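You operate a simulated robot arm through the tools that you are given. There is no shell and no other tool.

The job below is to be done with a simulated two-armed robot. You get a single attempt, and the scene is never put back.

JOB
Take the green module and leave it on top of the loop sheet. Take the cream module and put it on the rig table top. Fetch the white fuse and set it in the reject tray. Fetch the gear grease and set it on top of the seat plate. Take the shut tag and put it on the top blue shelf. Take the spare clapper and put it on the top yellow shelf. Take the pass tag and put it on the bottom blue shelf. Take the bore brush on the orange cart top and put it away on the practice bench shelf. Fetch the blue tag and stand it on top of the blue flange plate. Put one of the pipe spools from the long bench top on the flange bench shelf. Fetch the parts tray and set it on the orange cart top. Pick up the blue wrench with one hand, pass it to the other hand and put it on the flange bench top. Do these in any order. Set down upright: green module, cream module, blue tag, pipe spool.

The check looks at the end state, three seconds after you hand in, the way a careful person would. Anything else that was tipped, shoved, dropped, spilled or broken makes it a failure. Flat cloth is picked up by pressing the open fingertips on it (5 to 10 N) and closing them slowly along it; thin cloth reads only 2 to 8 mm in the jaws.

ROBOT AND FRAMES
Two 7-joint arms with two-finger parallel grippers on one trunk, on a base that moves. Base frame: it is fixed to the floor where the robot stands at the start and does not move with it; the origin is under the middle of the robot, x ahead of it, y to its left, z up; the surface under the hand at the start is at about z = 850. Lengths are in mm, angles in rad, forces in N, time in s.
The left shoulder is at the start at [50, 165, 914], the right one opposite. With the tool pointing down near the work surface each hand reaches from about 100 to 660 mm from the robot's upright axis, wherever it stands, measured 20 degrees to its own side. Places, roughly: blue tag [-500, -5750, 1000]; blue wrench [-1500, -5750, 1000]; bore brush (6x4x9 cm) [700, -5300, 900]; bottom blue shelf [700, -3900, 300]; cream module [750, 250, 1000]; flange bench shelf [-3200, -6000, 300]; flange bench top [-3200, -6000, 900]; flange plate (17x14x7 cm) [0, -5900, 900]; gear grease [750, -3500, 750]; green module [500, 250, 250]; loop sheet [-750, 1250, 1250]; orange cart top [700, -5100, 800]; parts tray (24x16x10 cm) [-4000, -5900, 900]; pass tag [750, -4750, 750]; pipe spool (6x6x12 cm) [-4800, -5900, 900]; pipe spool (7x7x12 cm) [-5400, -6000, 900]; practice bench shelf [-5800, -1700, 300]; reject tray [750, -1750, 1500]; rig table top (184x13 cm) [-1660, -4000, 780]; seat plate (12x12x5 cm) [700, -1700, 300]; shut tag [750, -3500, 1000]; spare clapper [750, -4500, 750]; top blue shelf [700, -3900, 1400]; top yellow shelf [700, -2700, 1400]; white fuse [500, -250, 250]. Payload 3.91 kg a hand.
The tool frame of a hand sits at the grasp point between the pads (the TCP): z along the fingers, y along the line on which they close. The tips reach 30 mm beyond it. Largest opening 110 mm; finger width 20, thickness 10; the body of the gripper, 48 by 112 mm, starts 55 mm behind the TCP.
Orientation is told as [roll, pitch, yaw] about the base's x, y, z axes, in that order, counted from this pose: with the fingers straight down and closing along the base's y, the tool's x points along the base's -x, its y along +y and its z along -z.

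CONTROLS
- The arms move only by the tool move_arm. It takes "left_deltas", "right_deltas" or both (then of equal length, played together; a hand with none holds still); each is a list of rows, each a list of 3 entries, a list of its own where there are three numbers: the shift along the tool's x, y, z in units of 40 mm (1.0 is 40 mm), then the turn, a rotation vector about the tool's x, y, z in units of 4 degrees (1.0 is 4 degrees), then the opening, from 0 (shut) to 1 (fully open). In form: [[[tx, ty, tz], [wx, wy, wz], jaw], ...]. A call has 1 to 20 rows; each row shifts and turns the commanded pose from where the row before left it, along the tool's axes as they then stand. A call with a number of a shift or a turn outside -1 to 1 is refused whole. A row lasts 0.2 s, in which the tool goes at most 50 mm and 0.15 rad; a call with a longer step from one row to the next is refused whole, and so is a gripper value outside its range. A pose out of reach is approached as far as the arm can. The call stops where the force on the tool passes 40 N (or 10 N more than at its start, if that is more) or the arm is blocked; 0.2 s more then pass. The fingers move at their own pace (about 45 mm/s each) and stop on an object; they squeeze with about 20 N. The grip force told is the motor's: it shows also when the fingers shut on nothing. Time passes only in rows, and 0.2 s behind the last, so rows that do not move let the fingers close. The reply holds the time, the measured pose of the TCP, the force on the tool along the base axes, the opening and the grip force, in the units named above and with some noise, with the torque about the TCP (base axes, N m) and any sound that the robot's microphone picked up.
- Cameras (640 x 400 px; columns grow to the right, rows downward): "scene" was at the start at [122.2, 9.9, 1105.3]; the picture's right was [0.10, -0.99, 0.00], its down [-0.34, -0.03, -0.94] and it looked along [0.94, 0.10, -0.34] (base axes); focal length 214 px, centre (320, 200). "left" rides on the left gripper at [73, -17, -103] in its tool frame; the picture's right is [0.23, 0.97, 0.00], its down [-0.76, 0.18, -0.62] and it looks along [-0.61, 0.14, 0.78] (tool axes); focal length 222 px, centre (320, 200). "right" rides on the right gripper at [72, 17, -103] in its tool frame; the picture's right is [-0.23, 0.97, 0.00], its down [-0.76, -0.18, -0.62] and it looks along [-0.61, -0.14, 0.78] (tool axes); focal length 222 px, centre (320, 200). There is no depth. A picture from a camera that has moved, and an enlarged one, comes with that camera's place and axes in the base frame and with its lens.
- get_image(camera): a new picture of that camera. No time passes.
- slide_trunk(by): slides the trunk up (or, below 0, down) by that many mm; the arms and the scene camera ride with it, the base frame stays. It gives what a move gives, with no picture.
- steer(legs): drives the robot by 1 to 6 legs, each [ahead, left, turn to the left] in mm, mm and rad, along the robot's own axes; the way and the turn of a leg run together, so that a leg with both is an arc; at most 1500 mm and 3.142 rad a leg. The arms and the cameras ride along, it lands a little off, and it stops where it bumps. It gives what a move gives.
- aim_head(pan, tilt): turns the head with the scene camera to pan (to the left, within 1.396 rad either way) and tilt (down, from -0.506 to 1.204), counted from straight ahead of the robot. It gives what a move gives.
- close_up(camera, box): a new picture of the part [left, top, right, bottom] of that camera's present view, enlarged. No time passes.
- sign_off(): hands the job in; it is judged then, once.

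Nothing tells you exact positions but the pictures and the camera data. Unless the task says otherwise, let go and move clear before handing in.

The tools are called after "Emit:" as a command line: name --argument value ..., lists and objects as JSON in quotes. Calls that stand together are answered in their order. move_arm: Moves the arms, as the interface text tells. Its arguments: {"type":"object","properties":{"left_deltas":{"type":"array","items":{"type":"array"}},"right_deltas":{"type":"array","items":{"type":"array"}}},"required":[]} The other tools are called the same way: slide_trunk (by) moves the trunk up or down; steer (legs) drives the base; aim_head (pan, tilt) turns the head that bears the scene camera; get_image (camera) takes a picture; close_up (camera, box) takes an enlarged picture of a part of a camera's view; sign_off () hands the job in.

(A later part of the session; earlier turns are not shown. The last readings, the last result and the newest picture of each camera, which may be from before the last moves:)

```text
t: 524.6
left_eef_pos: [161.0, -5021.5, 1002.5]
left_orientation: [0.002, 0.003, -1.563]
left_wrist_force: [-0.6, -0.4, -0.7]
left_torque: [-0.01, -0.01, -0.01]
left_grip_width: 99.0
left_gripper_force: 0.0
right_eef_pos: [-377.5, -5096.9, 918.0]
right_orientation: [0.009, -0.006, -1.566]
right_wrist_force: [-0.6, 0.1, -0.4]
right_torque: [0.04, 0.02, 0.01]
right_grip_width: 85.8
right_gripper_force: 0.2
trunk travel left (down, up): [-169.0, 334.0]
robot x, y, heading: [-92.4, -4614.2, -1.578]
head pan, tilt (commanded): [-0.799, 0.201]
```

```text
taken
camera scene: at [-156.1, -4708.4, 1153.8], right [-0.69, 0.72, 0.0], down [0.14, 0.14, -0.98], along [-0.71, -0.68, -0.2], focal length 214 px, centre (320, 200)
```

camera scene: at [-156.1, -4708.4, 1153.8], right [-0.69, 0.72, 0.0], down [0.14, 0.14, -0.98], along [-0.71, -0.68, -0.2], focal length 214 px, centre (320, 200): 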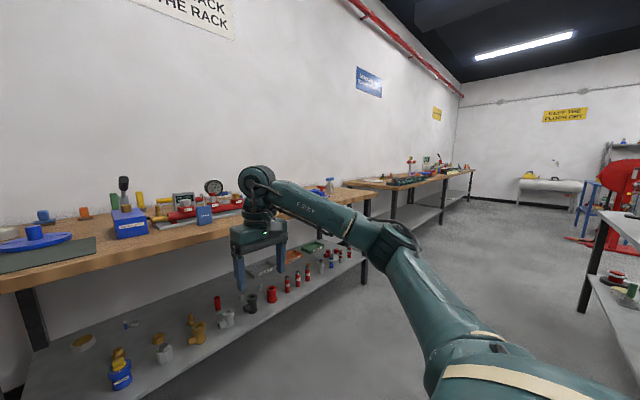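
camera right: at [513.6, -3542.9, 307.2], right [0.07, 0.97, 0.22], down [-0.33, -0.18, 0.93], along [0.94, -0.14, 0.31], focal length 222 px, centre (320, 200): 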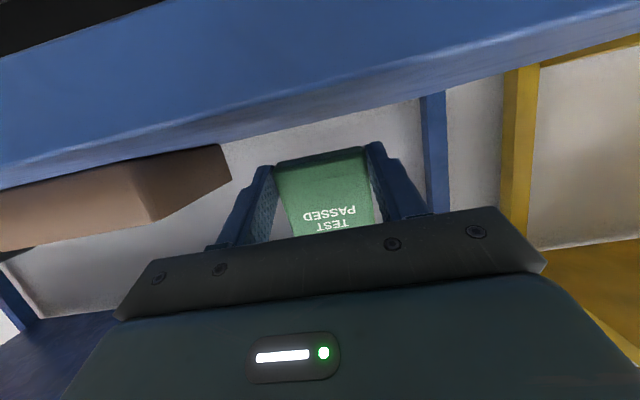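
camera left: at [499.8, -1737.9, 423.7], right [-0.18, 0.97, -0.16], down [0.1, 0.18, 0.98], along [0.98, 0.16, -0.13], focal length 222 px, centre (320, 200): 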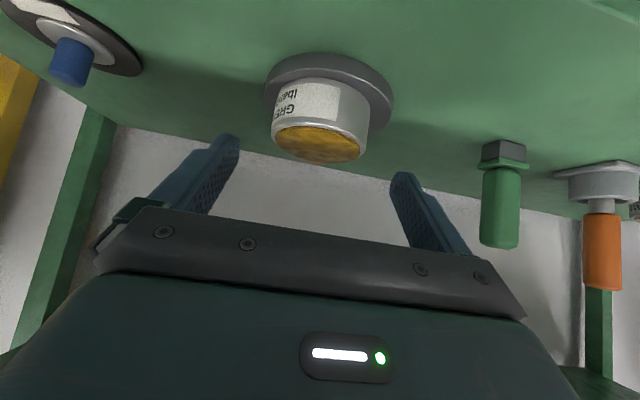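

I see bench 1 with the blue disc (flange plate) near [24, −5878] and the blue CHECKED tag near [−466, −5733]. I fold the right hand back, tilt the left hand 50°, and drive over to line up the left hand with the blue tag.

Emit:
move_arm --left_deltas '[[[0, 0, 0], [0, -1, 0], 0.78], [[0, 0, 0], [0, -1, 0], 0.78], [[0, 0, 0], [0, -1, 0], 0.78], [[0, 0, 0], [0, -1, 0], 0.78], [[0, 0, 0], [0, -1, 0], 0.78], [[0, 0, 0], [0, -1, 0], 0.78], [[0, 0, 0], [0, -1, 0], 0.78], [[0, 0, 0], [0, -1, 0], 0.78], [[0, 0, 0], [0, -1, 0], 0.78], [[0, 0, 0], [0, -1, 0], 0.78], [[0, 0, 0], [0, -1, 0], 0.78], [[0, 0, 0], [0, -1, 0], 0.78], [[0, 0, 0], [0, -0.5, 0], 0.78]]' --right_deltas '[[[0.92, -0.45, -0.4], [0, 0, 0], 0.78], [[0.92, -0.45, -0.4], [0, 0, 0], 0.78], [[0.92, -0.45, -0.4], [0, 0, 0], 0.78], [[0.92, -0.45, -0.4], [0, 0, 0], 0.78], [[0.92, -0.45, -0.4], [0, 0, 0], 0.78], [[0, 0, 0], [0, 0, 0], 0.78], [[0, 0, 0], [0, 0, 0], 0.78], [[0, 0, 0], [0, 0, 0], 0.78], [[0, 0, 0], [0, 0, 0], 0.78], [[0, 0, 0], [0, 0, 0], 0.78], [[0, 0, 0], [0, 0, 0], 0.78], [[0, 0, 0], [0, 0, 0], 0.78], [[0, 0, 0], [0, 0, 0], 0.78]]'

Emit:
steer --legs '[[0, -590, 0.005], [380, 0, 0]]'

Emit:
aim_head --pan 0.2 --tilt 0.3

Emit:
get_image --camera "scene"

Emit:
get_image --camera "left"

```text
t: 527.5
left_eef_pos: [159.7, -5020.8, 1000.9]
left_orientation: [0.001, -0.871, -1.564]
left_wrist_force: [0.1, 0.6, 0.4]
left_torque: [0.02, 0.03, 0.0]
left_grip_width: 86.0
left_gripper_force: 0.0
right_eef_pos: [-465.1, -4917.1, 995.9]
right_orientation: [0.007, -0.006, -1.566]
right_wrist_force: [0.8, -1.1, 0.2]
right_torque: [-0.01, -0.03, 0.02]
right_grip_width: 85.8
right_gripper_force: 0.1
right hand out of reach, approached as far as the arm can: row 5
trunk travel left (down, up): [-169.0, 334.0]
robot x, y, heading: [-91.8, -4616.3, -1.577]
head pan, tilt (commanded): [-0.799, 0.201]
```

```text
t: 535.1
left_eef_pos: [-430.5, -5399.4, 1002.5]
left_orientation: [0.003, -0.87, -1.563]
left_wrist_force: [0.0, -0.5, 0.3]
left_torque: [0.04, 0.0, 0.01]
left_grip_width: 85.8
left_gripper_force: 0.1
right_eef_pos: [-1055.7, -5296.6, 995.2]
right_orientation: [0.01, -0.004, -1.564]
right_wrist_force: [0.3, -0.9, 0.0]
right_torque: [0.01, 0.03, 0.01]
right_grip_width: 85.8
right_gripper_force: 0.0
trunk travel left (down, up): [-169.0, 334.0]
robot x, y, heading: [-679.4, -4991.1, -1.576]
head pan, tilt (commanded): [-0.799, 0.201]
```

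```text
t: 536.4
left_eef_pos: [-431.5, -5400.5, 1001.4]
left_orientation: [0.002, -0.87, -1.562]
left_wrist_force: [0.2, 0.8, 0.6]
left_torque: [-0.03, -0.02, 0.0]
left_grip_width: 85.8
left_gripper_force: 0.1
right_eef_pos: [-1055.8, -5295.8, 995.7]
right_orientation: [0.009, -0.004, -1.564]
right_wrist_force: [0.0, -0.5, -0.6]
right_torque: [0.03, -0.03, 0.02]
right_grip_width: 86.2
right_gripper_force: 0.0
trunk travel left (down, up): [-169.0, 334.0]
robot x, y, heading: [-681.7, -4992.9, -1.574]
head pan, tilt (commanded): [0.201, 0.3]
```

```text
taken
camera scene: at [-662.9, -5114.0, 1144.5], right [-0.98, -0.2, 0.0], down [-0.06, 0.29, -0.96], along [0.19, -0.94, -0.3], focal length 214 px, centre (320, 200)
```

scene: 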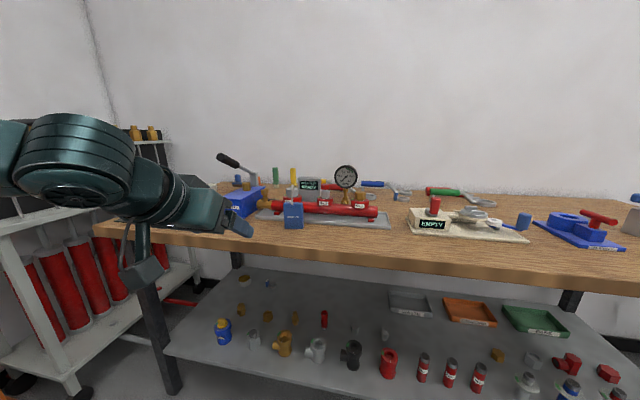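

```text
taken
camera left: at [-450.5, -5274.4, 1013.9], right [0.97, 0.16, -0.17], down [0.18, -0.01, 0.98], along [0.15, -0.99, -0.04], focal length 222 px, centre (320, 200)
```

left: 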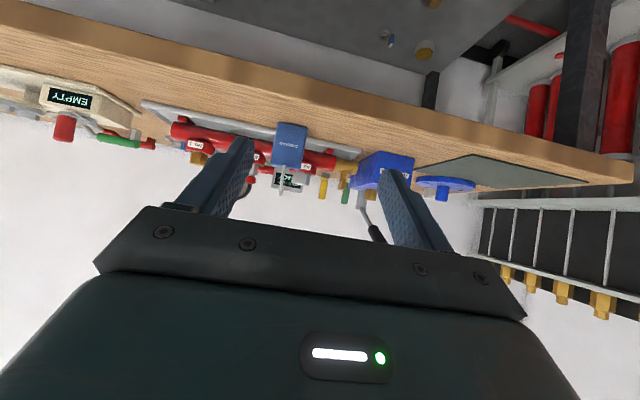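

Emit:
close_up --camera "scene" --box '[240, 150, 400, 250]'

Emit:
close_up --camera "scene" --box '[380, 150, 640, 270]'

```text
4.00 times, centred on (320, 200) of scene
camera zoom: at [-662.9, -5114.0, 1144.5], right [-0.98, -0.2, 0.0], down [-0.06, 0.29, -0.96], along [0.19, -0.94, -0.3], focal length 858 px, centre (320, 200)
```

zoom: 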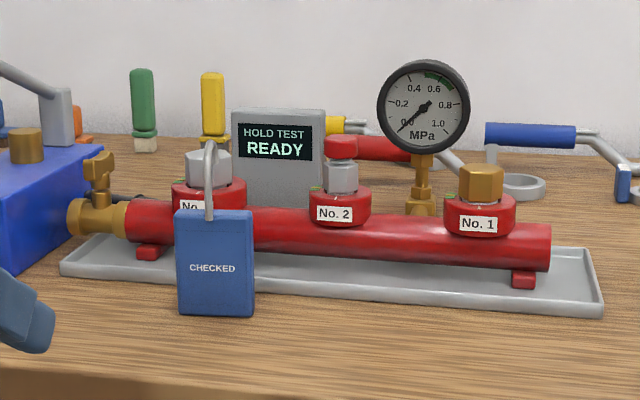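

```text
2.46 times, centred on (510, 210) of scene
camera zoom: at [-662.9, -5114.0, 1144.5], right [-0.98, -0.2, 0.0], down [-0.06, 0.29, -0.96], along [0.19, -0.94, -0.3], focal length 528 px, centre (-148, 175)
```

zoom: 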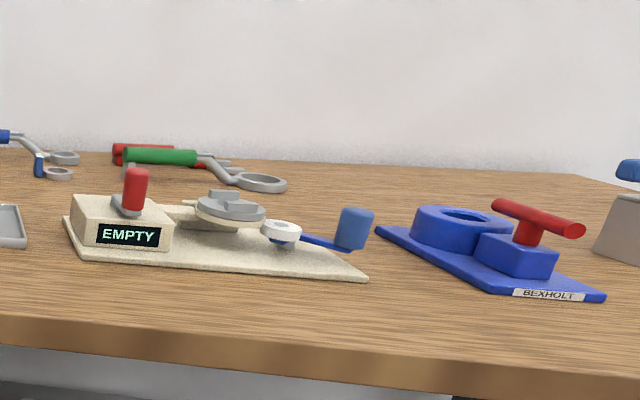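

The CHECKED tag stands near [−459, −5720], yaw about 0.1, height 855–941. I lower the left hand to mid-tag height, align its yaw, and drive in.

Emit:
move_arm --left_deltas '[[[0.6625, 0, 0.559], [0, 0, 0], 0.78], [[0.6625, 0, 0.559], [0, 0, 0], 0.78], [[0.6625, 0, 0.559], [0, 0, 0], 0.78], [[0, 0, 0], [-0.545, 0, -0.46], 0.78], [[0, 0, 0], [-0.545, 0, -0.46], 0.78]]'

Emit:
steer --legs '[[190, -39, 0.003]]'

Emit:
get_image --camera "left"

Emit:
close_up --camera "scene" --box '[200, 130, 380, 280]'

```text
t: 537.6
left_eef_pos: [-430.5, -5404.0, 899.4]
left_orientation: [0.002, -0.869, -1.462]
left_wrist_force: [0.7, -0.1, 0.4]
left_torque: [-0.01, -0.01, 0.01]
left_grip_width: 85.6
left_gripper_force: 0.1
left hand out of reach, approached as far as the arm can: row 3
right_eef_pos: [-1055.8, -5296.6, 994.9]
right_orientation: [0.008, -0.006, -1.563]
right_wrist_force: [-0.2, 0.0, 0.5]
right_torque: [-0.01, -0.01, 0.0]
right_grip_width: 85.8
right_gripper_force: 0.1
trunk travel left (down, up): [-169.0, 334.0]
robot x, y, heading: [-679.9, -4997.1, -1.579]
head pan, tilt (commanded): [0.201, 0.3]
```

```text
t: 539.2
left_eef_pos: [-467.7, -5591.0, 899.4]
left_orientation: [0.002, -0.868, -1.458]
left_wrist_force: [0.0, -0.1, 0.7]
left_torque: [-0.01, -0.03, -0.01]
left_grip_width: 85.8
left_gripper_force: 0.0
right_eef_pos: [-1093.2, -5485.0, 994.5]
right_orientation: [0.009, -0.005, -1.563]
right_wrist_force: [0.0, 0.5, 0.1]
right_torque: [0.0, 0.03, -0.03]
right_grip_width: 85.8
right_gripper_force: 0.1
trunk travel left (down, up): [-169.0, 334.0]
robot x, y, heading: [-718.3, -5179.0, -1.572]
head pan, tilt (commanded): [0.201, 0.3]
```

```text
taken
camera left: at [-500.3, -5468.0, 911.6], right [0.95, 0.26, -0.17], down [0.18, 0.0, 0.98], along [0.25, -0.97, -0.04], focal length 222 px, centre (320, 200)
```

left: 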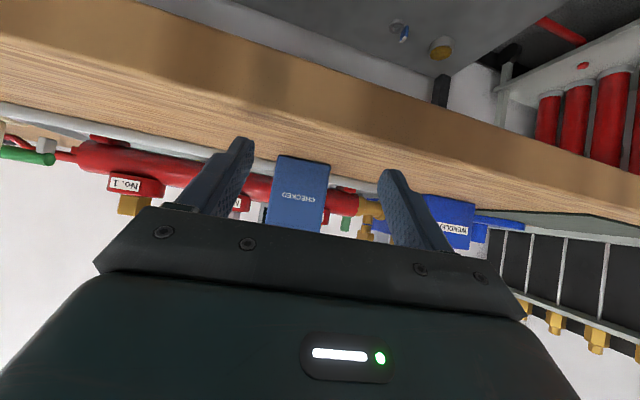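

```text
2.67 times, centred on (290, 205) of scene
camera zoom: at [-701.6, -5301.1, 1144.5], right [-0.98, -0.2, 0.0], down [-0.06, 0.29, -0.96], along [0.19, -0.94, -0.3], focal length 572 px, centre (400, 187)
```

zoom: 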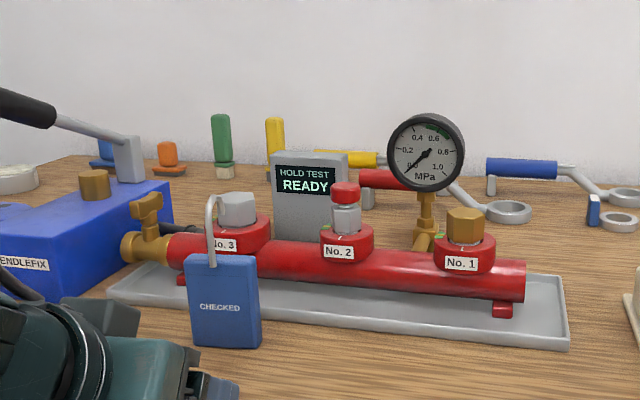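

Emit:
move_arm --left_deltas '[[[-0.49, -0.044, 0.58], [0, 0, 0], 0.78], [[-0.49, -0.044, 0.58], [0, 0, 0], 0.78], [[-0.49, -0.044, 0.58], [0, 0, 0], 0.78]]'

Emit:
get_image --camera "left"

Emit:
close_up --camera "scene" --box '[200, 130, 380, 280]'

```text
t: 540.0
left_eef_pos: [-464.3, -5681.0, 899.9]
left_orientation: [0.003, -0.869, -1.46]
left_wrist_force: [0.7, 0.0, 0.2]
left_torque: [0.02, 0.0, -0.02]
left_grip_width: 85.8
left_gripper_force: 0.1
right_eef_pos: [-1092.9, -5484.7, 994.3]
right_orientation: [0.009, -0.005, -1.56]
right_wrist_force: [0.6, 0.0, 0.7]
right_torque: [0.01, 0.0, 0.02]
right_grip_width: 86.0
right_gripper_force: 0.2
trunk travel left (down, up): [-169.0, 334.0]
robot x, y, heading: [-720.3, -5180.6, -1.571]
head pan, tilt (commanded): [0.201, 0.3]
```

```text
taken
camera left: at [-496.0, -5559.5, 911.9], right [0.95, 0.26, -0.17], down [0.18, 0.0, 0.98], along [0.25, -0.97, -0.04], focal length 222 px, centre (320, 200)
```

left: 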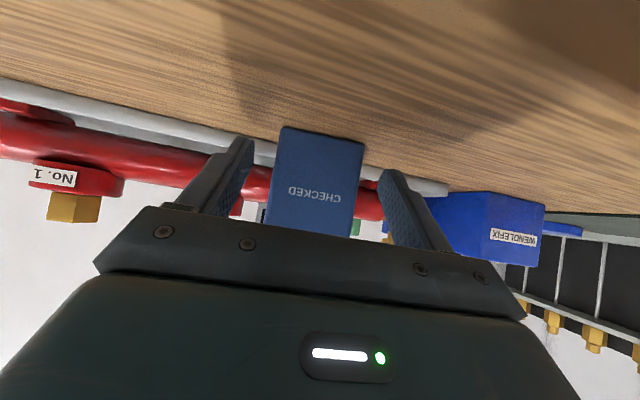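

```text
2.67 times, centred on (290, 205) of scene
camera zoom: at [-701.6, -5301.1, 1144.5], right [-0.98, -0.2, 0.0], down [-0.06, 0.29, -0.96], along [0.19, -0.94, -0.3], focal length 572 px, centre (400, 187)
```

zoom: 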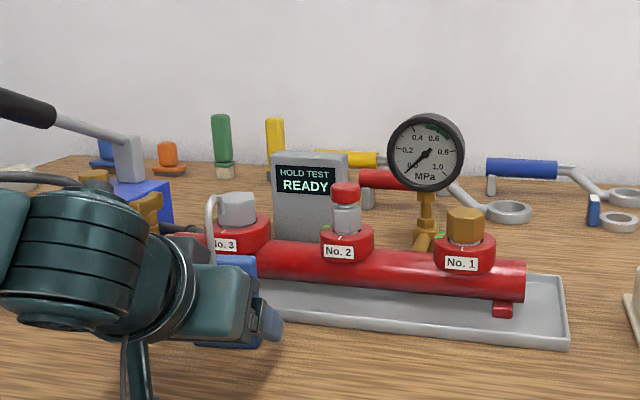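

Emit:
move_arm --left_deltas '[[[-0.23, 0, 0.267], [0, 0, 0], 0.78], [[-0.2, 0, 0.3], [0, 0, 0], 0.78], [[0, 0, 0], [0, 0, 0], 0.5], [[0, 0, 0], [0, 0, 0], 0.4], [[0, 0, 0], [0, 0, 0], 0.4], [[0, 0, 0], [0, 0, 0], 0.4]]'

Emit:
get_image --camera "left"

```text
t: 541.4
left_eef_pos: [-460.6, -5709.1, 898.1]
left_orientation: [0.002, -0.868, -1.46]
left_wrist_force: [0.2, 0.0, 0.3]
left_torque: [0.01, -0.01, -0.02]
left_grip_width: 59.3
left_gripper_force: 20.2
right_eef_pos: [-1094.3, -5485.9, 995.1]
right_orientation: [0.009, -0.005, -1.561]
right_wrist_force: [0.2, -0.6, 0.5]
right_torque: [-0.02, 0.02, 0.0]
right_grip_width: 85.9
right_gripper_force: 0.0
trunk travel left (down, up): [-169.0, 334.0]
robot x, y, heading: [-720.6, -5179.8, -1.569]
head pan, tilt (commanded): [0.201, 0.3]
```

```text
taken
camera left: at [-492.5, -5587.5, 910.2], right [0.95, 0.26, -0.17], down [0.18, 0.0, 0.98], along [0.25, -0.97, -0.04], focal length 222 px, centre (320, 200)
```

left: 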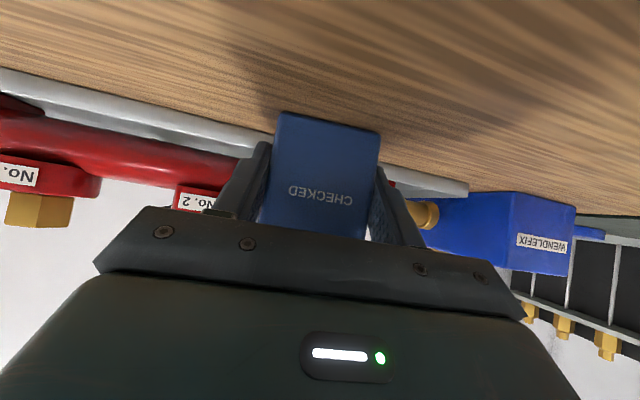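

The tag is gripped at 59 mm. I lift it, back off, and shift left toward the blue flange plate.

Emit:
move_arm --left_deltas '[[[-0.15, 0, -0.13], [0, 0, 0], 0.4], [[-0.38, 0, -0.32], [0, 0, 0], 0.4], [[-0.57, 0, -0.48], [0, 0, 0], 0.4], [[-0.57, 0, -0.48], [0, 0, 0], 0.4]]'

Emit:
steer --legs '[[-200, 0, 0], [0, 480, 0]]'

Emit:
aim_head --pan 0.25 --tilt 0.35

Emit:
get_image --camera "scene"

Emit:
close_up --camera "scene" --box '[220, 130, 420, 270]'

```text
t: 542.4
left_eef_pos: [-459.4, -5708.3, 985.6]
left_orientation: [0.003, -0.87, -1.461]
left_wrist_force: [-0.3, 1.4, -0.1]
left_torque: [0.0, 0.03, -0.01]
left_grip_width: 59.5
left_gripper_force: 19.7
right_eef_pos: [-1094.0, -5484.8, 994.3]
right_orientation: [0.009, -0.005, -1.561]
right_wrist_force: [0.3, -0.4, -0.2]
right_torque: [-0.02, 0.0, 0.02]
right_grip_width: 86.0
right_gripper_force: 0.0
trunk travel left (down, up): [-169.0, 334.0]
robot x, y, heading: [-725.8, -5176.7, -1.568]
head pan, tilt (commanded): [0.201, 0.3]
```

```text
t: 548.3
left_eef_pos: [19.6, -5505.2, 985.9]
left_orientation: [0.001, -0.87, -1.45]
left_wrist_force: [-0.7, -0.7, 0.1]
left_torque: [0.0, -0.01, -0.01]
left_grip_width: 59.1
left_gripper_force: 19.8
right_eef_pos: [-615.0, -5283.5, 994.3]
right_orientation: [0.01, -0.005, -1.553]
right_wrist_force: [-0.6, 0.3, 0.2]
right_torque: [0.0, -0.01, 0.02]
right_grip_width: 86.1
right_gripper_force: 0.1
trunk travel left (down, up): [-169.0, 334.0]
robot x, y, heading: [-243.8, -4978.7, -1.563]
head pan, tilt (commanded): [0.201, 0.3]
```

```text
t: 548.9
left_eef_pos: [20.3, -5505.0, 985.0]
left_orientation: [0.002, -0.869, -1.452]
left_wrist_force: [0.4, -0.5, -1.1]
left_torque: [0.02, -0.01, -0.02]
left_grip_width: 59.6
left_gripper_force: 20.5
right_eef_pos: [-615.9, -5285.0, 994.8]
right_orientation: [0.009, -0.005, -1.552]
right_wrist_force: [0.4, 0.3, 0.3]
right_torque: [0.07, 0.0, 0.01]
right_grip_width: 86.0
right_gripper_force: 0.0
trunk travel left (down, up): [-169.0, 334.0]
robot x, y, heading: [-244.0, -4975.7, -1.564]
head pan, tilt (commanded): [0.25, 0.351]
```

```text
taken
camera scene: at [-219.3, -5097.1, 1139.8], right [-0.97, -0.25, 0.0], down [-0.09, 0.33, -0.94], along [0.24, -0.91, -0.34], focal length 214 px, centre (320, 200)
```

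scene: 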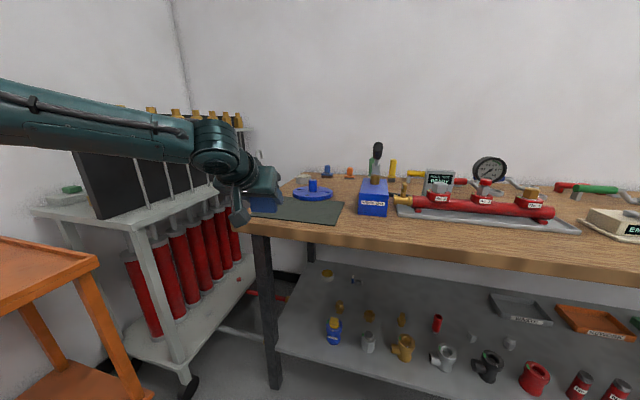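

```text
2.86 times, centred on (320, 200) of scene
camera zoom: at [-219.3, -5097.1, 1139.8], right [-0.97, -0.25, 0.0], down [-0.09, 0.33, -0.94], along [0.24, -0.91, -0.34], focal length 613 px, centre (320, 200)
```

zoom: 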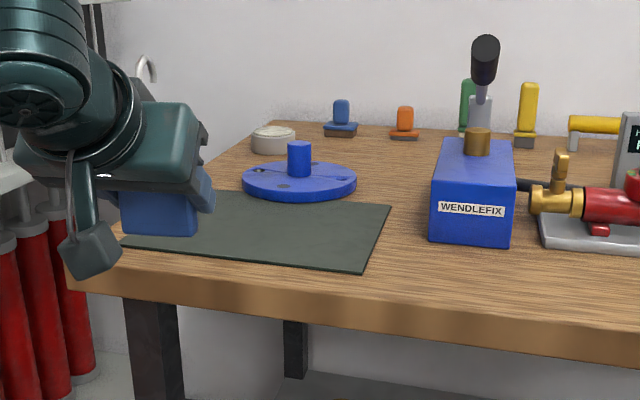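

Emit:
close_up --camera "scene" --box '[290, 170, 345, 210]'

```text
10.00 times, centred on (318, 190) of scene
camera zoom: at [-219.3, -5097.1, 1139.8], right [-0.97, -0.25, 0.0], down [-0.09, 0.33, -0.94], along [0.24, -0.91, -0.34], focal length 2145 px, centre (345, 300)
```

zoom: 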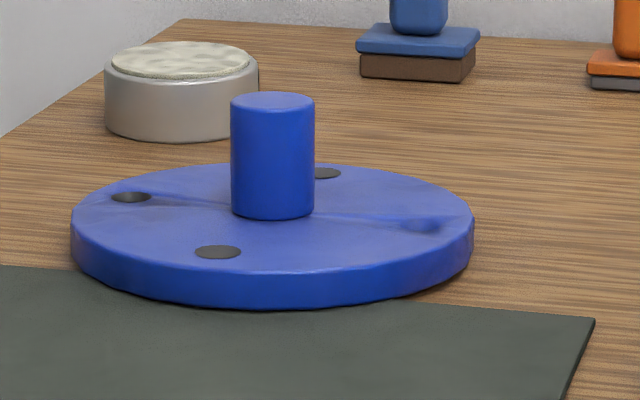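

The blue flange plate is a disc about 163×137 mm, top z≈870, with a central hub; its free front part is near [24, −5864]. I drive closer and extend the tag over that spot.

Emit:
steer --legs '[[240, 0, 0]]'

Emit:
move_arm --left_deltas '[[[-0.43, 0, 0.51], [0, 0, 0], 0.4], [[-0.43, 0, 0.51], [0, 0, 0], 0.4], [[-0.43, 0, 0.51], [0, 0, 0], 0.4]]'

Emit:
get_image --camera "left"

Emit:
close_up --camera "scene" --box '[200, 130, 400, 280]'

```text
t: 550.7
left_eef_pos: [20.6, -5745.5, 985.8]
left_orientation: [0.002, -0.869, -1.454]
left_wrist_force: [-0.1, -0.7, -0.6]
left_torque: [-0.01, 0.02, 0.04]
left_grip_width: 59.5
left_gripper_force: 19.6
right_eef_pos: [-613.7, -5524.9, 994.8]
right_orientation: [0.01, -0.005, -1.554]
right_wrist_force: [-0.8, -0.7, -0.4]
right_torque: [0.0, 0.0, 0.0]
right_grip_width: 85.8
right_gripper_force: 0.1
trunk travel left (down, up): [-169.0, 334.0]
robot x, y, heading: [-243.5, -5221.3, -1.573]
head pan, tilt (commanded): [0.25, 0.351]
```

```text
t: 551.5
left_eef_pos: [30.8, -5827.3, 986.0]
left_orientation: [0.002, -0.87, -1.454]
left_wrist_force: [-0.5, 0.2, -1.6]
left_torque: [0.03, 0.02, 0.01]
left_grip_width: 59.5
left_gripper_force: 19.9
right_eef_pos: [-614.1, -5525.3, 994.2]
right_orientation: [0.009, -0.004, -1.555]
right_wrist_force: [-0.2, 0.7, 0.2]
right_torque: [0.01, -0.02, 0.01]
right_grip_width: 85.7
right_gripper_force: 0.1
trunk travel left (down, up): [-169.0, 334.0]
robot x, y, heading: [-245.0, -5219.0, -1.562]
head pan, tilt (commanded): [0.25, 0.351]
```

```text
taken
camera left: at [-1.6, -5703.9, 997.5], right [0.95, 0.26, -0.17], down [0.18, 0.01, 0.98], along [0.26, -0.97, -0.04], focal length 222 px, centre (320, 200)
```

left: 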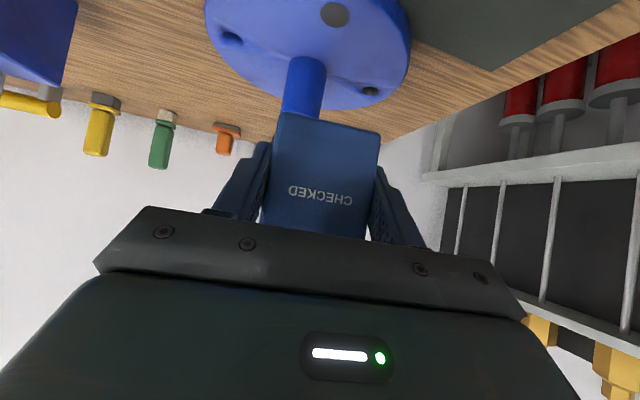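

```text
2.67 times, centred on (300, 205) of scene
camera zoom: at [-218.0, -5337.5, 1139.7], right [-0.97, -0.25, 0.0], down [-0.09, 0.33, -0.94], along [0.24, -0.91, -0.34], focal length 572 px, centre (373, 187)
```

zoom: 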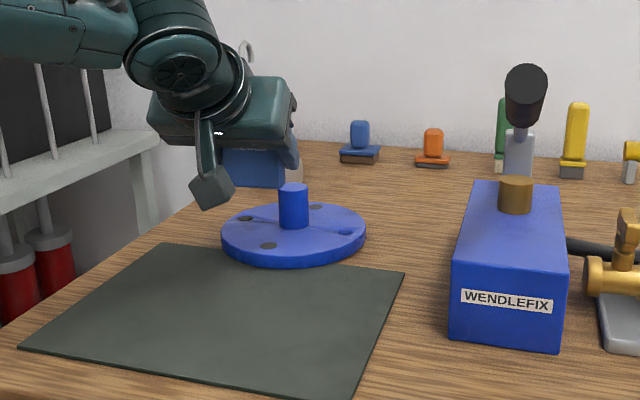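

Emit:
move_arm --left_deltas '[[[-0.42, -0.22, 0.497], [0, 0, 0], 0.4], [[0.525, 0, 0.443], [0, 0, 0], 0.4], [[0.525, 0, 0.443], [0, 0, 0], 0.4]]'

Emit:
close_up --camera "scene" --box '[220, 150, 360, 255]'

Emit:
get_image --camera "left"

```text
t: 552.3
left_eef_pos: [26.1, -5851.6, 929.6]
left_orientation: [0.002, -0.869, -1.452]
left_wrist_force: [-0.6, 0.5, 0.2]
left_torque: [0.01, 0.0, 0.01]
left_grip_width: 59.4
left_gripper_force: 20.2
right_eef_pos: [-614.4, -5525.3, 994.6]
right_orientation: [0.009, -0.006, -1.555]
right_wrist_force: [0.2, 0.4, 0.6]
right_torque: [-0.01, 0.02, 0.0]
right_grip_width: 85.6
right_gripper_force: 0.1
trunk travel left (down, up): [-169.0, 334.0]
robot x, y, heading: [-245.1, -5216.9, -1.564]
head pan, tilt (commanded): [0.25, 0.351]
```

```text
3.81 times, centred on (290, 202) of scene
camera zoom: at [-217.9, -5337.5, 1139.8], right [-0.97, -0.25, 0.0], down [-0.09, 0.33, -0.94], along [0.24, -0.91, -0.34], focal length 817 px, centre (434, 190)
```

zoom: 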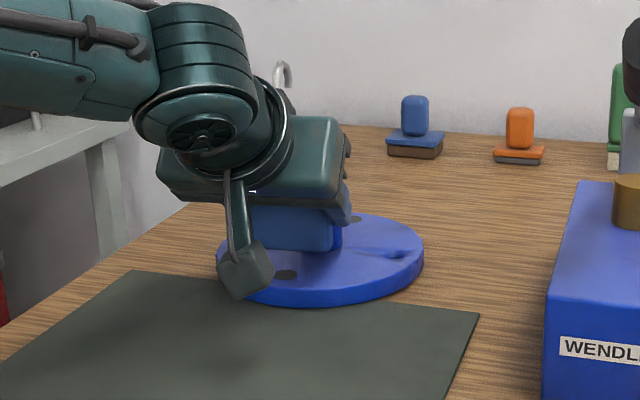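

```text
taken
camera left: at [-6.8, -5730.2, 942.1], right [0.95, 0.26, -0.17], down [0.18, 0.01, 0.98], along [0.26, -0.97, -0.04], focal length 222 px, centre (320, 200)
```

left: 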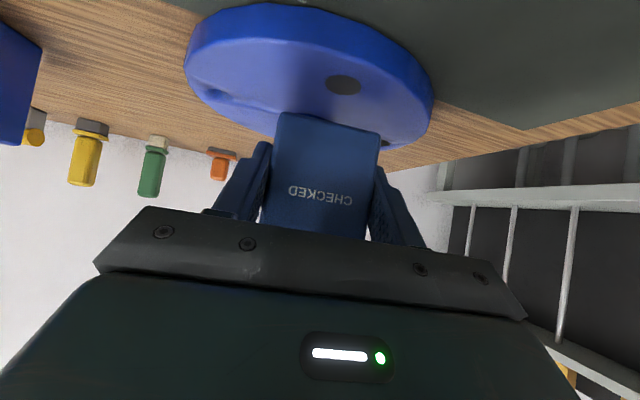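

Emit:
move_arm --left_deltas '[[[0.15, 0, 0.13], [0, 0, 0], 0.4], [[0.08, 0, 0.065], [0, 0, 0], 0.4]]'

Emit:
move_arm --left_deltas '[[[0.06, 0, 0.05], [0, 0, 0], 0.4], [[0.04, 0, 0.03], [0, 0, 0], 0.4]]'

```text
t: 552.9
left_eef_pos: [25.9, -5853.0, 919.8]
left_orientation: [0.001, -0.869, -1.454]
left_wrist_force: [0.5, -0.7, 0.1]
left_torque: [0.03, 0.02, -0.02]
left_grip_width: 59.4
left_gripper_force: 20.6
right_eef_pos: [-613.9, -5523.4, 996.3]
right_orientation: [0.008, -0.006, -1.555]
right_wrist_force: [0.0, -0.6, -0.7]
right_torque: [-0.01, 0.01, 0.01]
right_grip_width: 85.7
right_gripper_force: 0.0
trunk travel left (down, up): [-169.0, 334.0]
robot x, y, heading: [-239.2, -5222.6, -1.568]
head pan, tilt (commanded): [0.25, 0.351]
```

```text
t: 553.5
left_eef_pos: [25.7, -5852.1, 918.6]
left_orientation: [0.002, -0.876, -1.455]
left_wrist_force: [2.9, -0.1, 14.4]
left_torque: [0.11, -0.17, -0.02]
left_grip_width: 59.4
left_gripper_force: 20.2
right_eef_pos: [-614.4, -5524.6, 994.6]
right_orientation: [0.009, -0.007, -1.556]
right_wrist_force: [-0.4, -0.7, 0.0]
right_torque: [0.01, -0.03, 0.01]
right_grip_width: 85.6
right_gripper_force: 0.2
trunk travel left (down, up): [-169.0, 334.0]
robot x, y, heading: [-239.1, -5218.6, -1.567]
head pan, tilt (commanded): [0.25, 0.351]
```

The tag touches the disc (14 N). I ease off, open, and pull back horizontally.

Emit:
move_arm --left_deltas '[[[-0.015, 0, -0.012], [0, 0, 0], 0.4], [[0, 0, 0], [0, 0, 0], 0.55], [[0, 0, 0], [0, 0, 0], 0.75], [[0, 0, 0], [0, 0, 0], 0.8], [[0.26, 0, -0.31], [0, 0, 0], 0.8], [[0.43, 0, -0.51], [0, 0, 0], 0.8], [[0.43, 0, -0.51], [0, 0, 0], 0.8]]'

Emit:
close_up --camera "scene" --box '[220, 150, 360, 255]'

```text
t: 555.1
left_eef_pos: [16.4, -5784.3, 914.8]
left_orientation: [0.0, -0.871, -1.455]
left_wrist_force: [0.7, -0.7, 0.1]
left_torque: [0.02, -0.04, 0.0]
left_grip_width: 88.1
left_gripper_force: 0.0
right_eef_pos: [-614.5, -5524.3, 995.8]
right_orientation: [0.009, -0.006, -1.555]
right_wrist_force: [-0.3, -0.5, -0.7]
right_torque: [-0.02, 0.0, -0.03]
right_grip_width: 85.7
right_gripper_force: 0.1
trunk travel left (down, up): [-169.0, 334.0]
robot x, y, heading: [-240.7, -5219.4, -1.57]
head pan, tilt (commanded): [0.25, 0.351]
```

```text
3.81 times, centred on (290, 202) of scene
camera zoom: at [-218.0, -5337.3, 1139.8], right [-0.97, -0.25, 0.0], down [-0.09, 0.33, -0.94], along [0.24, -0.91, -0.34], focal length 817 px, centre (434, 190)
```

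zoom: 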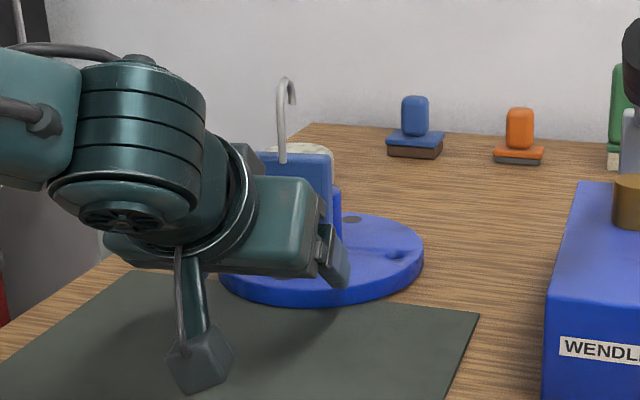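

Emit:
steer --legs '[[-250, 0, 0]]'

Emit:
get_image --camera "scene"

Emit:
close_up --camera "scene" --box '[270, 140, 370, 220]'

```text
t: 556.9
left_eef_pos: [14.7, -5530.8, 913.2]
left_orientation: [0.002, -0.869, -1.455]
left_wrist_force: [0.1, 0.1, 0.0]
left_torque: [-0.01, 0.03, 0.0]
left_grip_width: 87.8
left_gripper_force: 0.2
right_eef_pos: [-614.5, -5270.6, 995.2]
right_orientation: [0.008, -0.005, -1.556]
right_wrist_force: [-0.7, 0.6, 0.2]
right_torque: [-0.01, -0.02, 0.01]
right_grip_width: 86.0
right_gripper_force: 0.1
trunk travel left (down, up): [-169.0, 334.0]
robot x, y, heading: [-243.0, -4966.5, -1.569]
head pan, tilt (commanded): [0.25, 0.351]
```

```text
taken
camera scene: at [-219.4, -5084.7, 1139.8], right [-0.97, -0.25, 0.0], down [-0.09, 0.33, -0.94], along [0.24, -0.91, -0.34], focal length 214 px, centre (320, 200)
```

scene: 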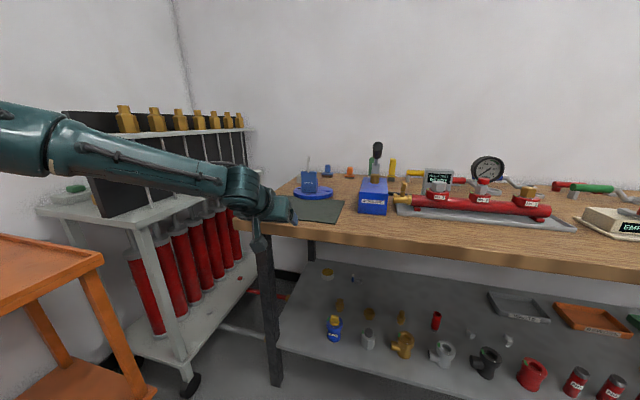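

```text
5.00 times, centred on (320, 180) of scene
camera zoom: at [-219.4, -5084.7, 1139.8], right [-0.97, -0.25, 0.0], down [-0.09, 0.33, -0.94], along [0.24, -0.91, -0.34], focal length 1072 px, centre (320, 300)
```

zoom: 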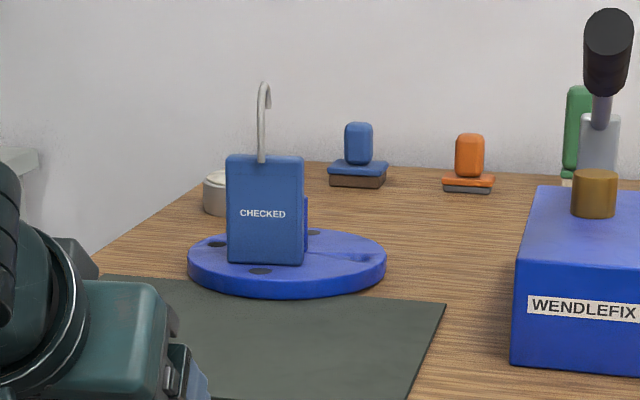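

The blue tag stands on the flange plate. Next I look for the blue wrench near x≈−1500 on this bench's far end.

Emit:
steer --legs '[[0, -900, 0]]'

Emit:
aim_head --pan -0.2 --tilt 0.3

Emit:
get_image --camera "scene"

Emit:
close_up --camera "scene" --box '[220, 120, 460, 260]'

```text
t: 565.2
left_eef_pos: [-889.7, -5535.6, 914.1]
left_orientation: [0.002, -0.869, -1.459]
left_wrist_force: [-0.2, 0.0, 0.3]
left_torque: [-0.01, -0.03, 0.01]
left_grip_width: 88.2
left_gripper_force: 0.1
right_eef_pos: [-1518.9, -5272.9, 994.4]
right_orientation: [0.009, -0.006, -1.562]
right_wrist_force: [0.3, 0.1, 0.4]
right_torque: [0.0, 0.02, -0.01]
right_grip_width: 85.8
right_gripper_force: 0.2
trunk travel left (down, up): [-169.0, 334.0]
robot x, y, heading: [-1146.8, -4969.5, -1.569]
head pan, tilt (commanded): [0.25, 0.351]
```

```text
t: 566.1
left_eef_pos: [-890.2, -5535.7, 913.5]
left_orientation: [0.002, -0.869, -1.461]
left_wrist_force: [-0.2, 0.8, 0.6]
left_torque: [-0.01, -0.01, 0.01]
left_grip_width: 88.0
left_gripper_force: 0.1
right_eef_pos: [-1519.0, -5271.8, 995.6]
right_orientation: [0.011, -0.006, -1.56]
right_wrist_force: [-1.2, 0.2, -0.8]
right_torque: [-0.01, 0.04, 0.04]
right_grip_width: 85.8
right_gripper_force: 0.0
trunk travel left (down, up): [-169.0, 334.0]
robot x, y, heading: [-1146.1, -4968.2, -1.571]
head pan, tilt (commanded): [-0.201, 0.3]
```

```text
taken
camera scene: at [-1164.6, -5089.0, 1144.5], right [-0.98, 0.2, 0.0], down [0.06, 0.29, -0.96], along [-0.19, -0.94, -0.3], focal length 214 px, centre (320, 200)
```

scene: 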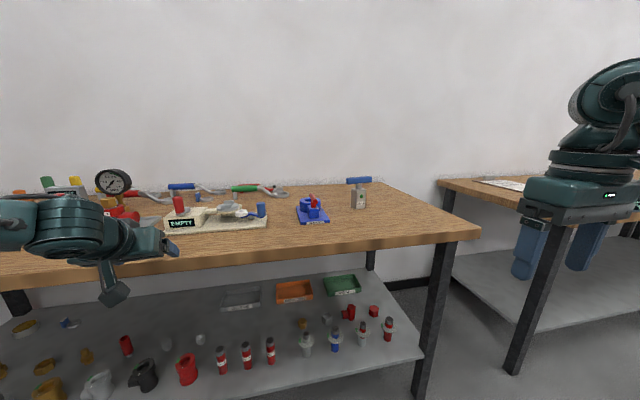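

```text
2.67 times, centred on (340, 190) of scene
camera zoom: at [-1164.6, -5089.0, 1144.5], right [-0.98, 0.2, 0.0], down [0.06, 0.29, -0.96], along [-0.19, -0.94, -0.3], focal length 572 px, centre (267, 227)
```

zoom: 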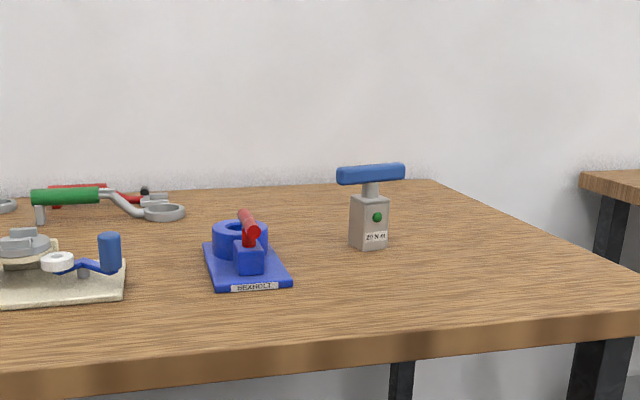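

I identify the blue wrench as the torque tool with a blue T-handle ("20 N m") near [−1485, −5880]. I shift right so the left hand lines up with its body.

Emit:
steer --legs '[[0, -595, 0]]'

Emit:
aim_head --pan 0.25 --tilt 0.3

Emit:
get_image --camera "scene"

Emit:
close_up --camera "scene" --box '[270, 130, 370, 230]'

```text
t: 571.8
left_eef_pos: [-1489.8, -5535.5, 914.5]
left_orientation: [0.003, -0.869, -1.456]
left_wrist_force: [0.0, -0.6, -0.5]
left_torque: [-0.03, -0.05, 0.02]
left_grip_width: 88.1
left_gripper_force: 0.1
right_eef_pos: [-2119.2, -5274.0, 994.9]
right_orientation: [0.01, -0.008, -1.558]
right_wrist_force: [0.8, 0.1, -0.3]
right_torque: [0.03, -0.04, -0.02]
right_grip_width: 85.8
right_gripper_force: 0.0
trunk travel left (down, up): [-169.0, 334.0]
robot x, y, heading: [-1746.2, -4969.4, -1.571]
head pan, tilt (commanded): [-0.201, 0.3]
```

```text
t: 572.7
left_eef_pos: [-1490.2, -5534.7, 913.7]
left_orientation: [0.002, -0.87, -1.458]
left_wrist_force: [0.0, 0.3, 0.7]
left_torque: [0.03, 0.02, 0.02]
left_grip_width: 88.0
left_gripper_force: 0.0
right_eef_pos: [-2120.2, -5274.4, 995.5]
right_orientation: [0.01, -0.006, -1.559]
right_wrist_force: [-0.5, 0.4, -0.8]
right_torque: [-0.03, 0.03, -0.01]
right_grip_width: 86.0
right_gripper_force: 0.1
trunk travel left (down, up): [-169.0, 334.0]
robot x, y, heading: [-1748.7, -4974.0, -1.569]
head pan, tilt (commanded): [0.25, 0.3]
```

```text
taken
camera scene: at [-1722.9, -5088.4, 1144.5], right [-0.97, -0.25, 0.0], down [-0.07, 0.29, -0.96], along [0.24, -0.93, -0.3], focal length 214 px, centre (320, 200)
```

scene: 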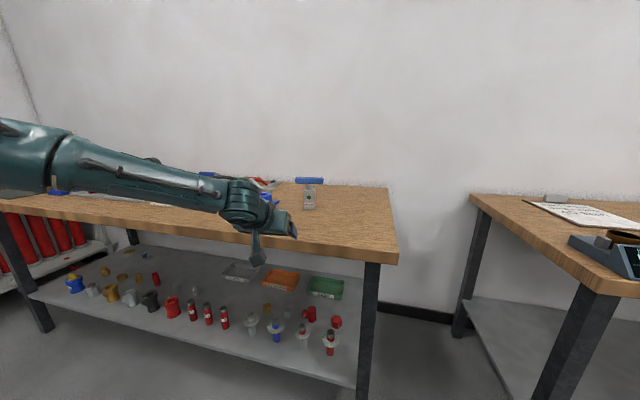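

```text
4.00 times, centred on (320, 180) of scene
camera zoom: at [-1722.9, -5088.4, 1144.5], right [-0.97, -0.25, 0.0], down [-0.07, 0.29, -0.96], along [0.24, -0.93, -0.3], focal length 858 px, centre (320, 280)
```

zoom: 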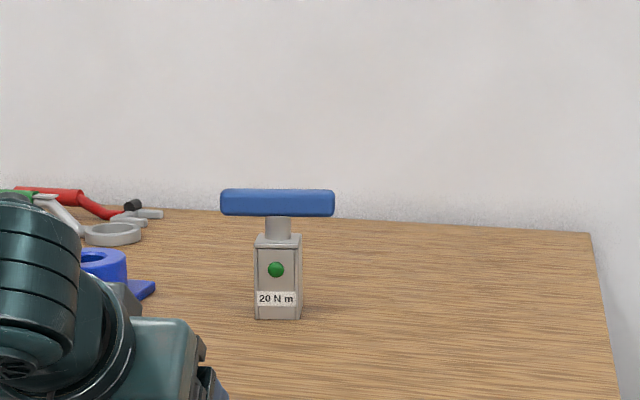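

Emit:
steer --legs '[[252, 0, 0]]'

Emit:
move_arm --left_deltas '[[[0.535, 0, 0.451], [0, 0, 0], 0.75]]'

Emit:
get_image --camera "left"

Emit:
close_up --camera "scene" --box '[220, 100, 380, 240]'

```text
t: 574.6
left_eef_pos: [-1489.0, -5786.3, 914.5]
left_orientation: [0.001, -0.869, -1.458]
left_wrist_force: [0.2, -0.3, -0.4]
left_torque: [0.01, 0.01, 0.01]
left_grip_width: 88.1
left_gripper_force: 0.0
right_eef_pos: [-2119.2, -5525.9, 995.1]
right_orientation: [0.009, -0.005, -1.556]
right_wrist_force: [0.3, 0.2, 0.0]
right_torque: [0.02, 0.01, 0.0]
right_grip_width: 85.9
right_gripper_force: 0.0
trunk travel left (down, up): [-169.0, 334.0]
robot x, y, heading: [-1744.8, -5223.6, -1.568]
head pan, tilt (commanded): [0.25, 0.3]
```

```text
t: 575.0
left_eef_pos: [-1488.7, -5786.9, 887.5]
left_orientation: [0.002, -0.871, -1.455]
left_wrist_force: [0.3, 1.5, 2.2]
left_torque: [-0.03, 0.08, -0.06]
left_grip_width: 82.1
left_gripper_force: 0.0
right_eef_pos: [-2118.2, -5526.1, 995.1]
right_orientation: [0.01, -0.007, -1.559]
right_wrist_force: [0.7, -0.4, 0.6]
right_torque: [0.01, 0.0, 0.01]
right_grip_width: 85.8
right_gripper_force: 0.1
trunk travel left (down, up): [-169.0, 334.0]
robot x, y, heading: [-1745.3, -5219.0, -1.568]
head pan, tilt (commanded): [0.25, 0.3]
```

```text
taken
camera left: at [-1521.4, -5663.7, 898.9], right [0.95, 0.26, -0.17], down [0.18, 0.01, 0.98], along [0.25, -0.97, -0.04], focal length 222 px, centre (320, 200)
```

left: 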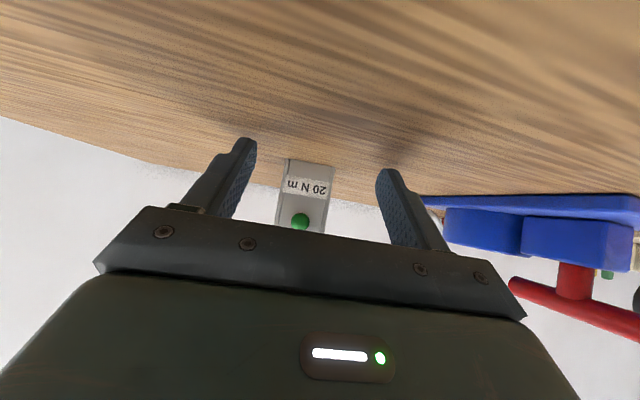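

```text
2.86 times, centred on (300, 170) of scene
camera zoom: at [-1722.3, -5339.6, 1144.6], right [-0.97, -0.25, 0.0], down [-0.07, 0.29, -0.96], along [0.24, -0.93, -0.3], focal length 613 px, centre (377, 286)
```

zoom: 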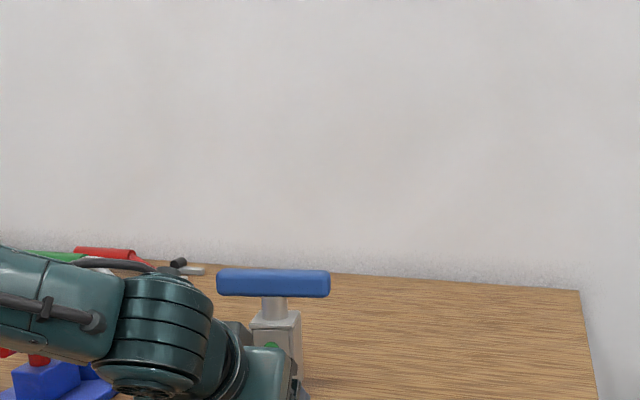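

Emit:
move_arm --left_deltas '[[[-0.69, -0.11, 0.741], [0, 0, 0], 0.65], [[-0.66, -0.11, 0.76], [0, 0, 0], 0.65]]'

Emit:
get_image --camera "left"

Emit:
close_up --camera "scene" --box '[220, 140, 380, 260]'

```text
t: 575.6
left_eef_pos: [-1487.5, -5869.5, 889.1]
left_orientation: [0.001, -0.867, -1.455]
left_wrist_force: [0.0, 0.1, -0.9]
left_torque: [0.01, 0.02, -0.01]
left_grip_width: 71.3
left_gripper_force: 0.1
right_eef_pos: [-2118.3, -5526.5, 994.5]
right_orientation: [0.011, -0.006, -1.558]
right_wrist_force: [-0.6, -0.1, 0.1]
right_torque: [0.01, -0.03, -0.04]
right_grip_width: 86.1
right_gripper_force: 0.1
trunk travel left (down, up): [-169.0, 334.0]
robot x, y, heading: [-1744.4, -5218.0, -1.566]
head pan, tilt (commanded): [0.25, 0.3]
```

```text
taken
camera left: at [-1520.1, -5745.8, 900.1], right [0.95, 0.26, -0.17], down [0.18, 0.01, 0.98], along [0.26, -0.97, -0.04], focal length 222 px, centre (320, 200)
```

left: 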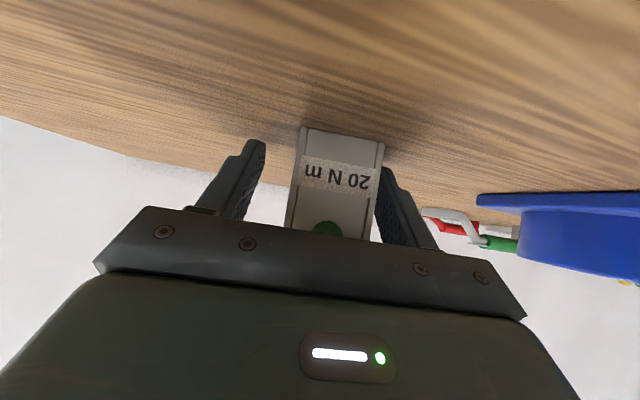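

```text
3.33 times, centred on (300, 200) of scene
camera zoom: at [-1722.1, -5340.0, 1144.5], right [-0.97, -0.25, 0.0], down [-0.07, 0.29, -0.96], along [0.24, -0.93, -0.3], focal length 715 px, centre (387, 200)
```

zoom: 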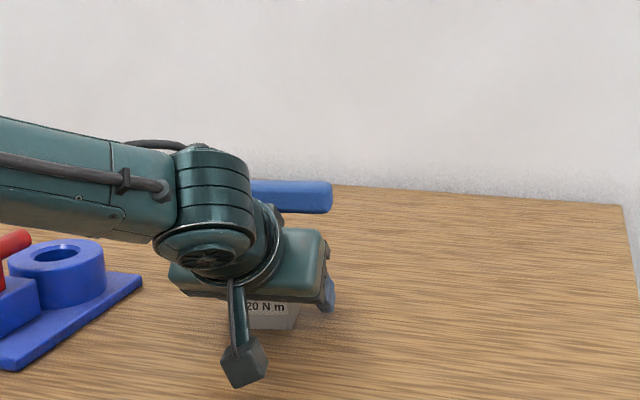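

Emit:
move_arm --left_deltas '[[[0, 0.2, 0], [0, 0, 0], 0.65], [[0, 0, 0], [0, 0, 0], 0.45], [[0, 0, 0], [0, 0, 0], 0.3], [[0, 0, 0], [0, 0, 0], 0.3], [[0, 0, 0], [0, 0, 0], 0.3]]'

Emit:
get_image --camera "left"

```text
t: 576.8
left_eef_pos: [-1479.9, -5867.5, 887.9]
left_orientation: [0.002, -0.869, -1.456]
left_wrist_force: [0.0, -0.8, 0.2]
left_torque: [0.08, 0.0, -0.01]
left_grip_width: 43.7
left_gripper_force: 20.2
right_eef_pos: [-2118.4, -5525.9, 995.0]
right_orientation: [0.008, -0.005, -1.558]
right_wrist_force: [0.0, 0.0, -0.2]
right_torque: [0.04, 0.01, 0.01]
right_grip_width: 85.9
right_gripper_force: 0.1
trunk travel left (down, up): [-169.0, 334.0]
robot x, y, heading: [-1741.9, -5217.9, -1.571]
head pan, tilt (commanded): [0.25, 0.3]
```

```text
taken
camera left: at [-1512.4, -5744.4, 900.2], right [0.95, 0.26, -0.17], down [0.18, 0.01, 0.98], along [0.25, -0.97, -0.04], focal length 222 px, centre (320, 200)
```

left: 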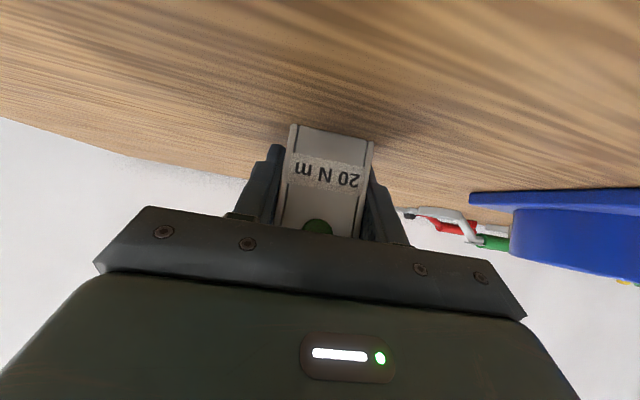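

The wrench body is gripped at 44 mm. I lift it clear and back away for the hand-over.

Emit:
move_arm --left_deltas '[[[-0.19, 0, -0.16], [0, 0, 0], 0.3], [[-0.4, 0, -0.34], [0, 0, 0], 0.3], [[-0.573, 0, -0.484], [0, 0, 0], 0.3], [[-0.573, 0, -0.484], [0, 0, 0], 0.3], [[-0.573, 0, -0.484], [0, 0, 0], 0.3]]'

Emit:
steer --legs '[[-350, 0, 0]]'

Emit:
aim_head --pan 0.3 --tilt 0.3

Emit:
get_image --camera "scene"

```text
t: 578.0
left_eef_pos: [-1480.1, -5867.9, 1010.6]
left_orientation: [0.002, -0.87, -1.455]
left_wrist_force: [-0.6, -0.2, -5.0]
left_torque: [-0.01, -0.03, 0.04]
left_grip_width: 43.7
left_gripper_force: 20.0
right_eef_pos: [-2117.9, -5524.8, 995.1]
right_orientation: [0.009, -0.005, -1.559]
right_wrist_force: [0.4, 0.1, -0.3]
right_torque: [0.0, -0.02, 0.01]
right_grip_width: 85.8
right_gripper_force: 0.1
trunk travel left (down, up): [-169.0, 334.0]
robot x, y, heading: [-1748.4, -5220.7, -1.577]
head pan, tilt (commanded): [0.25, 0.3]
```

```text
t: 580.2
left_eef_pos: [-1481.9, -5515.3, 1010.4]
left_orientation: [0.002, -0.869, -1.46]
left_wrist_force: [0.1, 0.0, -4.2]
left_torque: [0.04, 0.01, 0.04]
left_grip_width: 44.0
left_gripper_force: 20.4
right_eef_pos: [-2118.9, -5173.8, 994.2]
right_orientation: [0.009, -0.005, -1.559]
right_wrist_force: [-0.3, 0.1, 0.0]
right_torque: [0.0, -0.01, 0.01]
right_grip_width: 86.0
right_gripper_force: 0.1
trunk travel left (down, up): [-169.0, 334.0]
robot x, y, heading: [-1744.8, -4871.2, -1.566]
head pan, tilt (commanded): [0.25, 0.3]
```

```text
t: 580.9
left_eef_pos: [-1480.6, -5514.9, 1009.6]
left_orientation: [0.002, -0.868, -1.458]
left_wrist_force: [-0.5, 0.3, -3.9]
left_torque: [0.01, 0.01, 0.0]
left_grip_width: 44.0
left_gripper_force: 20.0
right_eef_pos: [-2120.0, -5173.6, 993.5]
right_orientation: [0.008, -0.006, -1.562]
right_wrist_force: [0.6, 0.3, 0.2]
right_torque: [0.01, 0.0, -0.02]
right_grip_width: 85.8
right_gripper_force: 0.0
trunk travel left (down, up): [-169.0, 334.0]
robot x, y, heading: [-1747.3, -4870.0, -1.575]
head pan, tilt (commanded): [0.3, 0.3]
```

```text
taken
camera scene: at [-1718.3, -4987.7, 1144.4], right [-0.96, -0.3, 0.0], down [-0.09, 0.28, -0.96], along [0.28, -0.91, -0.3], focal length 214 px, centre (320, 200)
```

scene: 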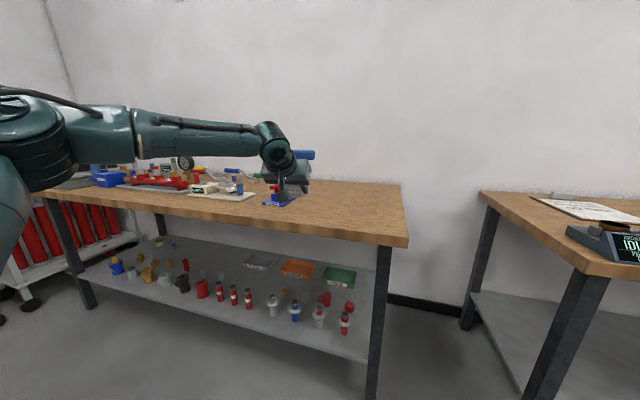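

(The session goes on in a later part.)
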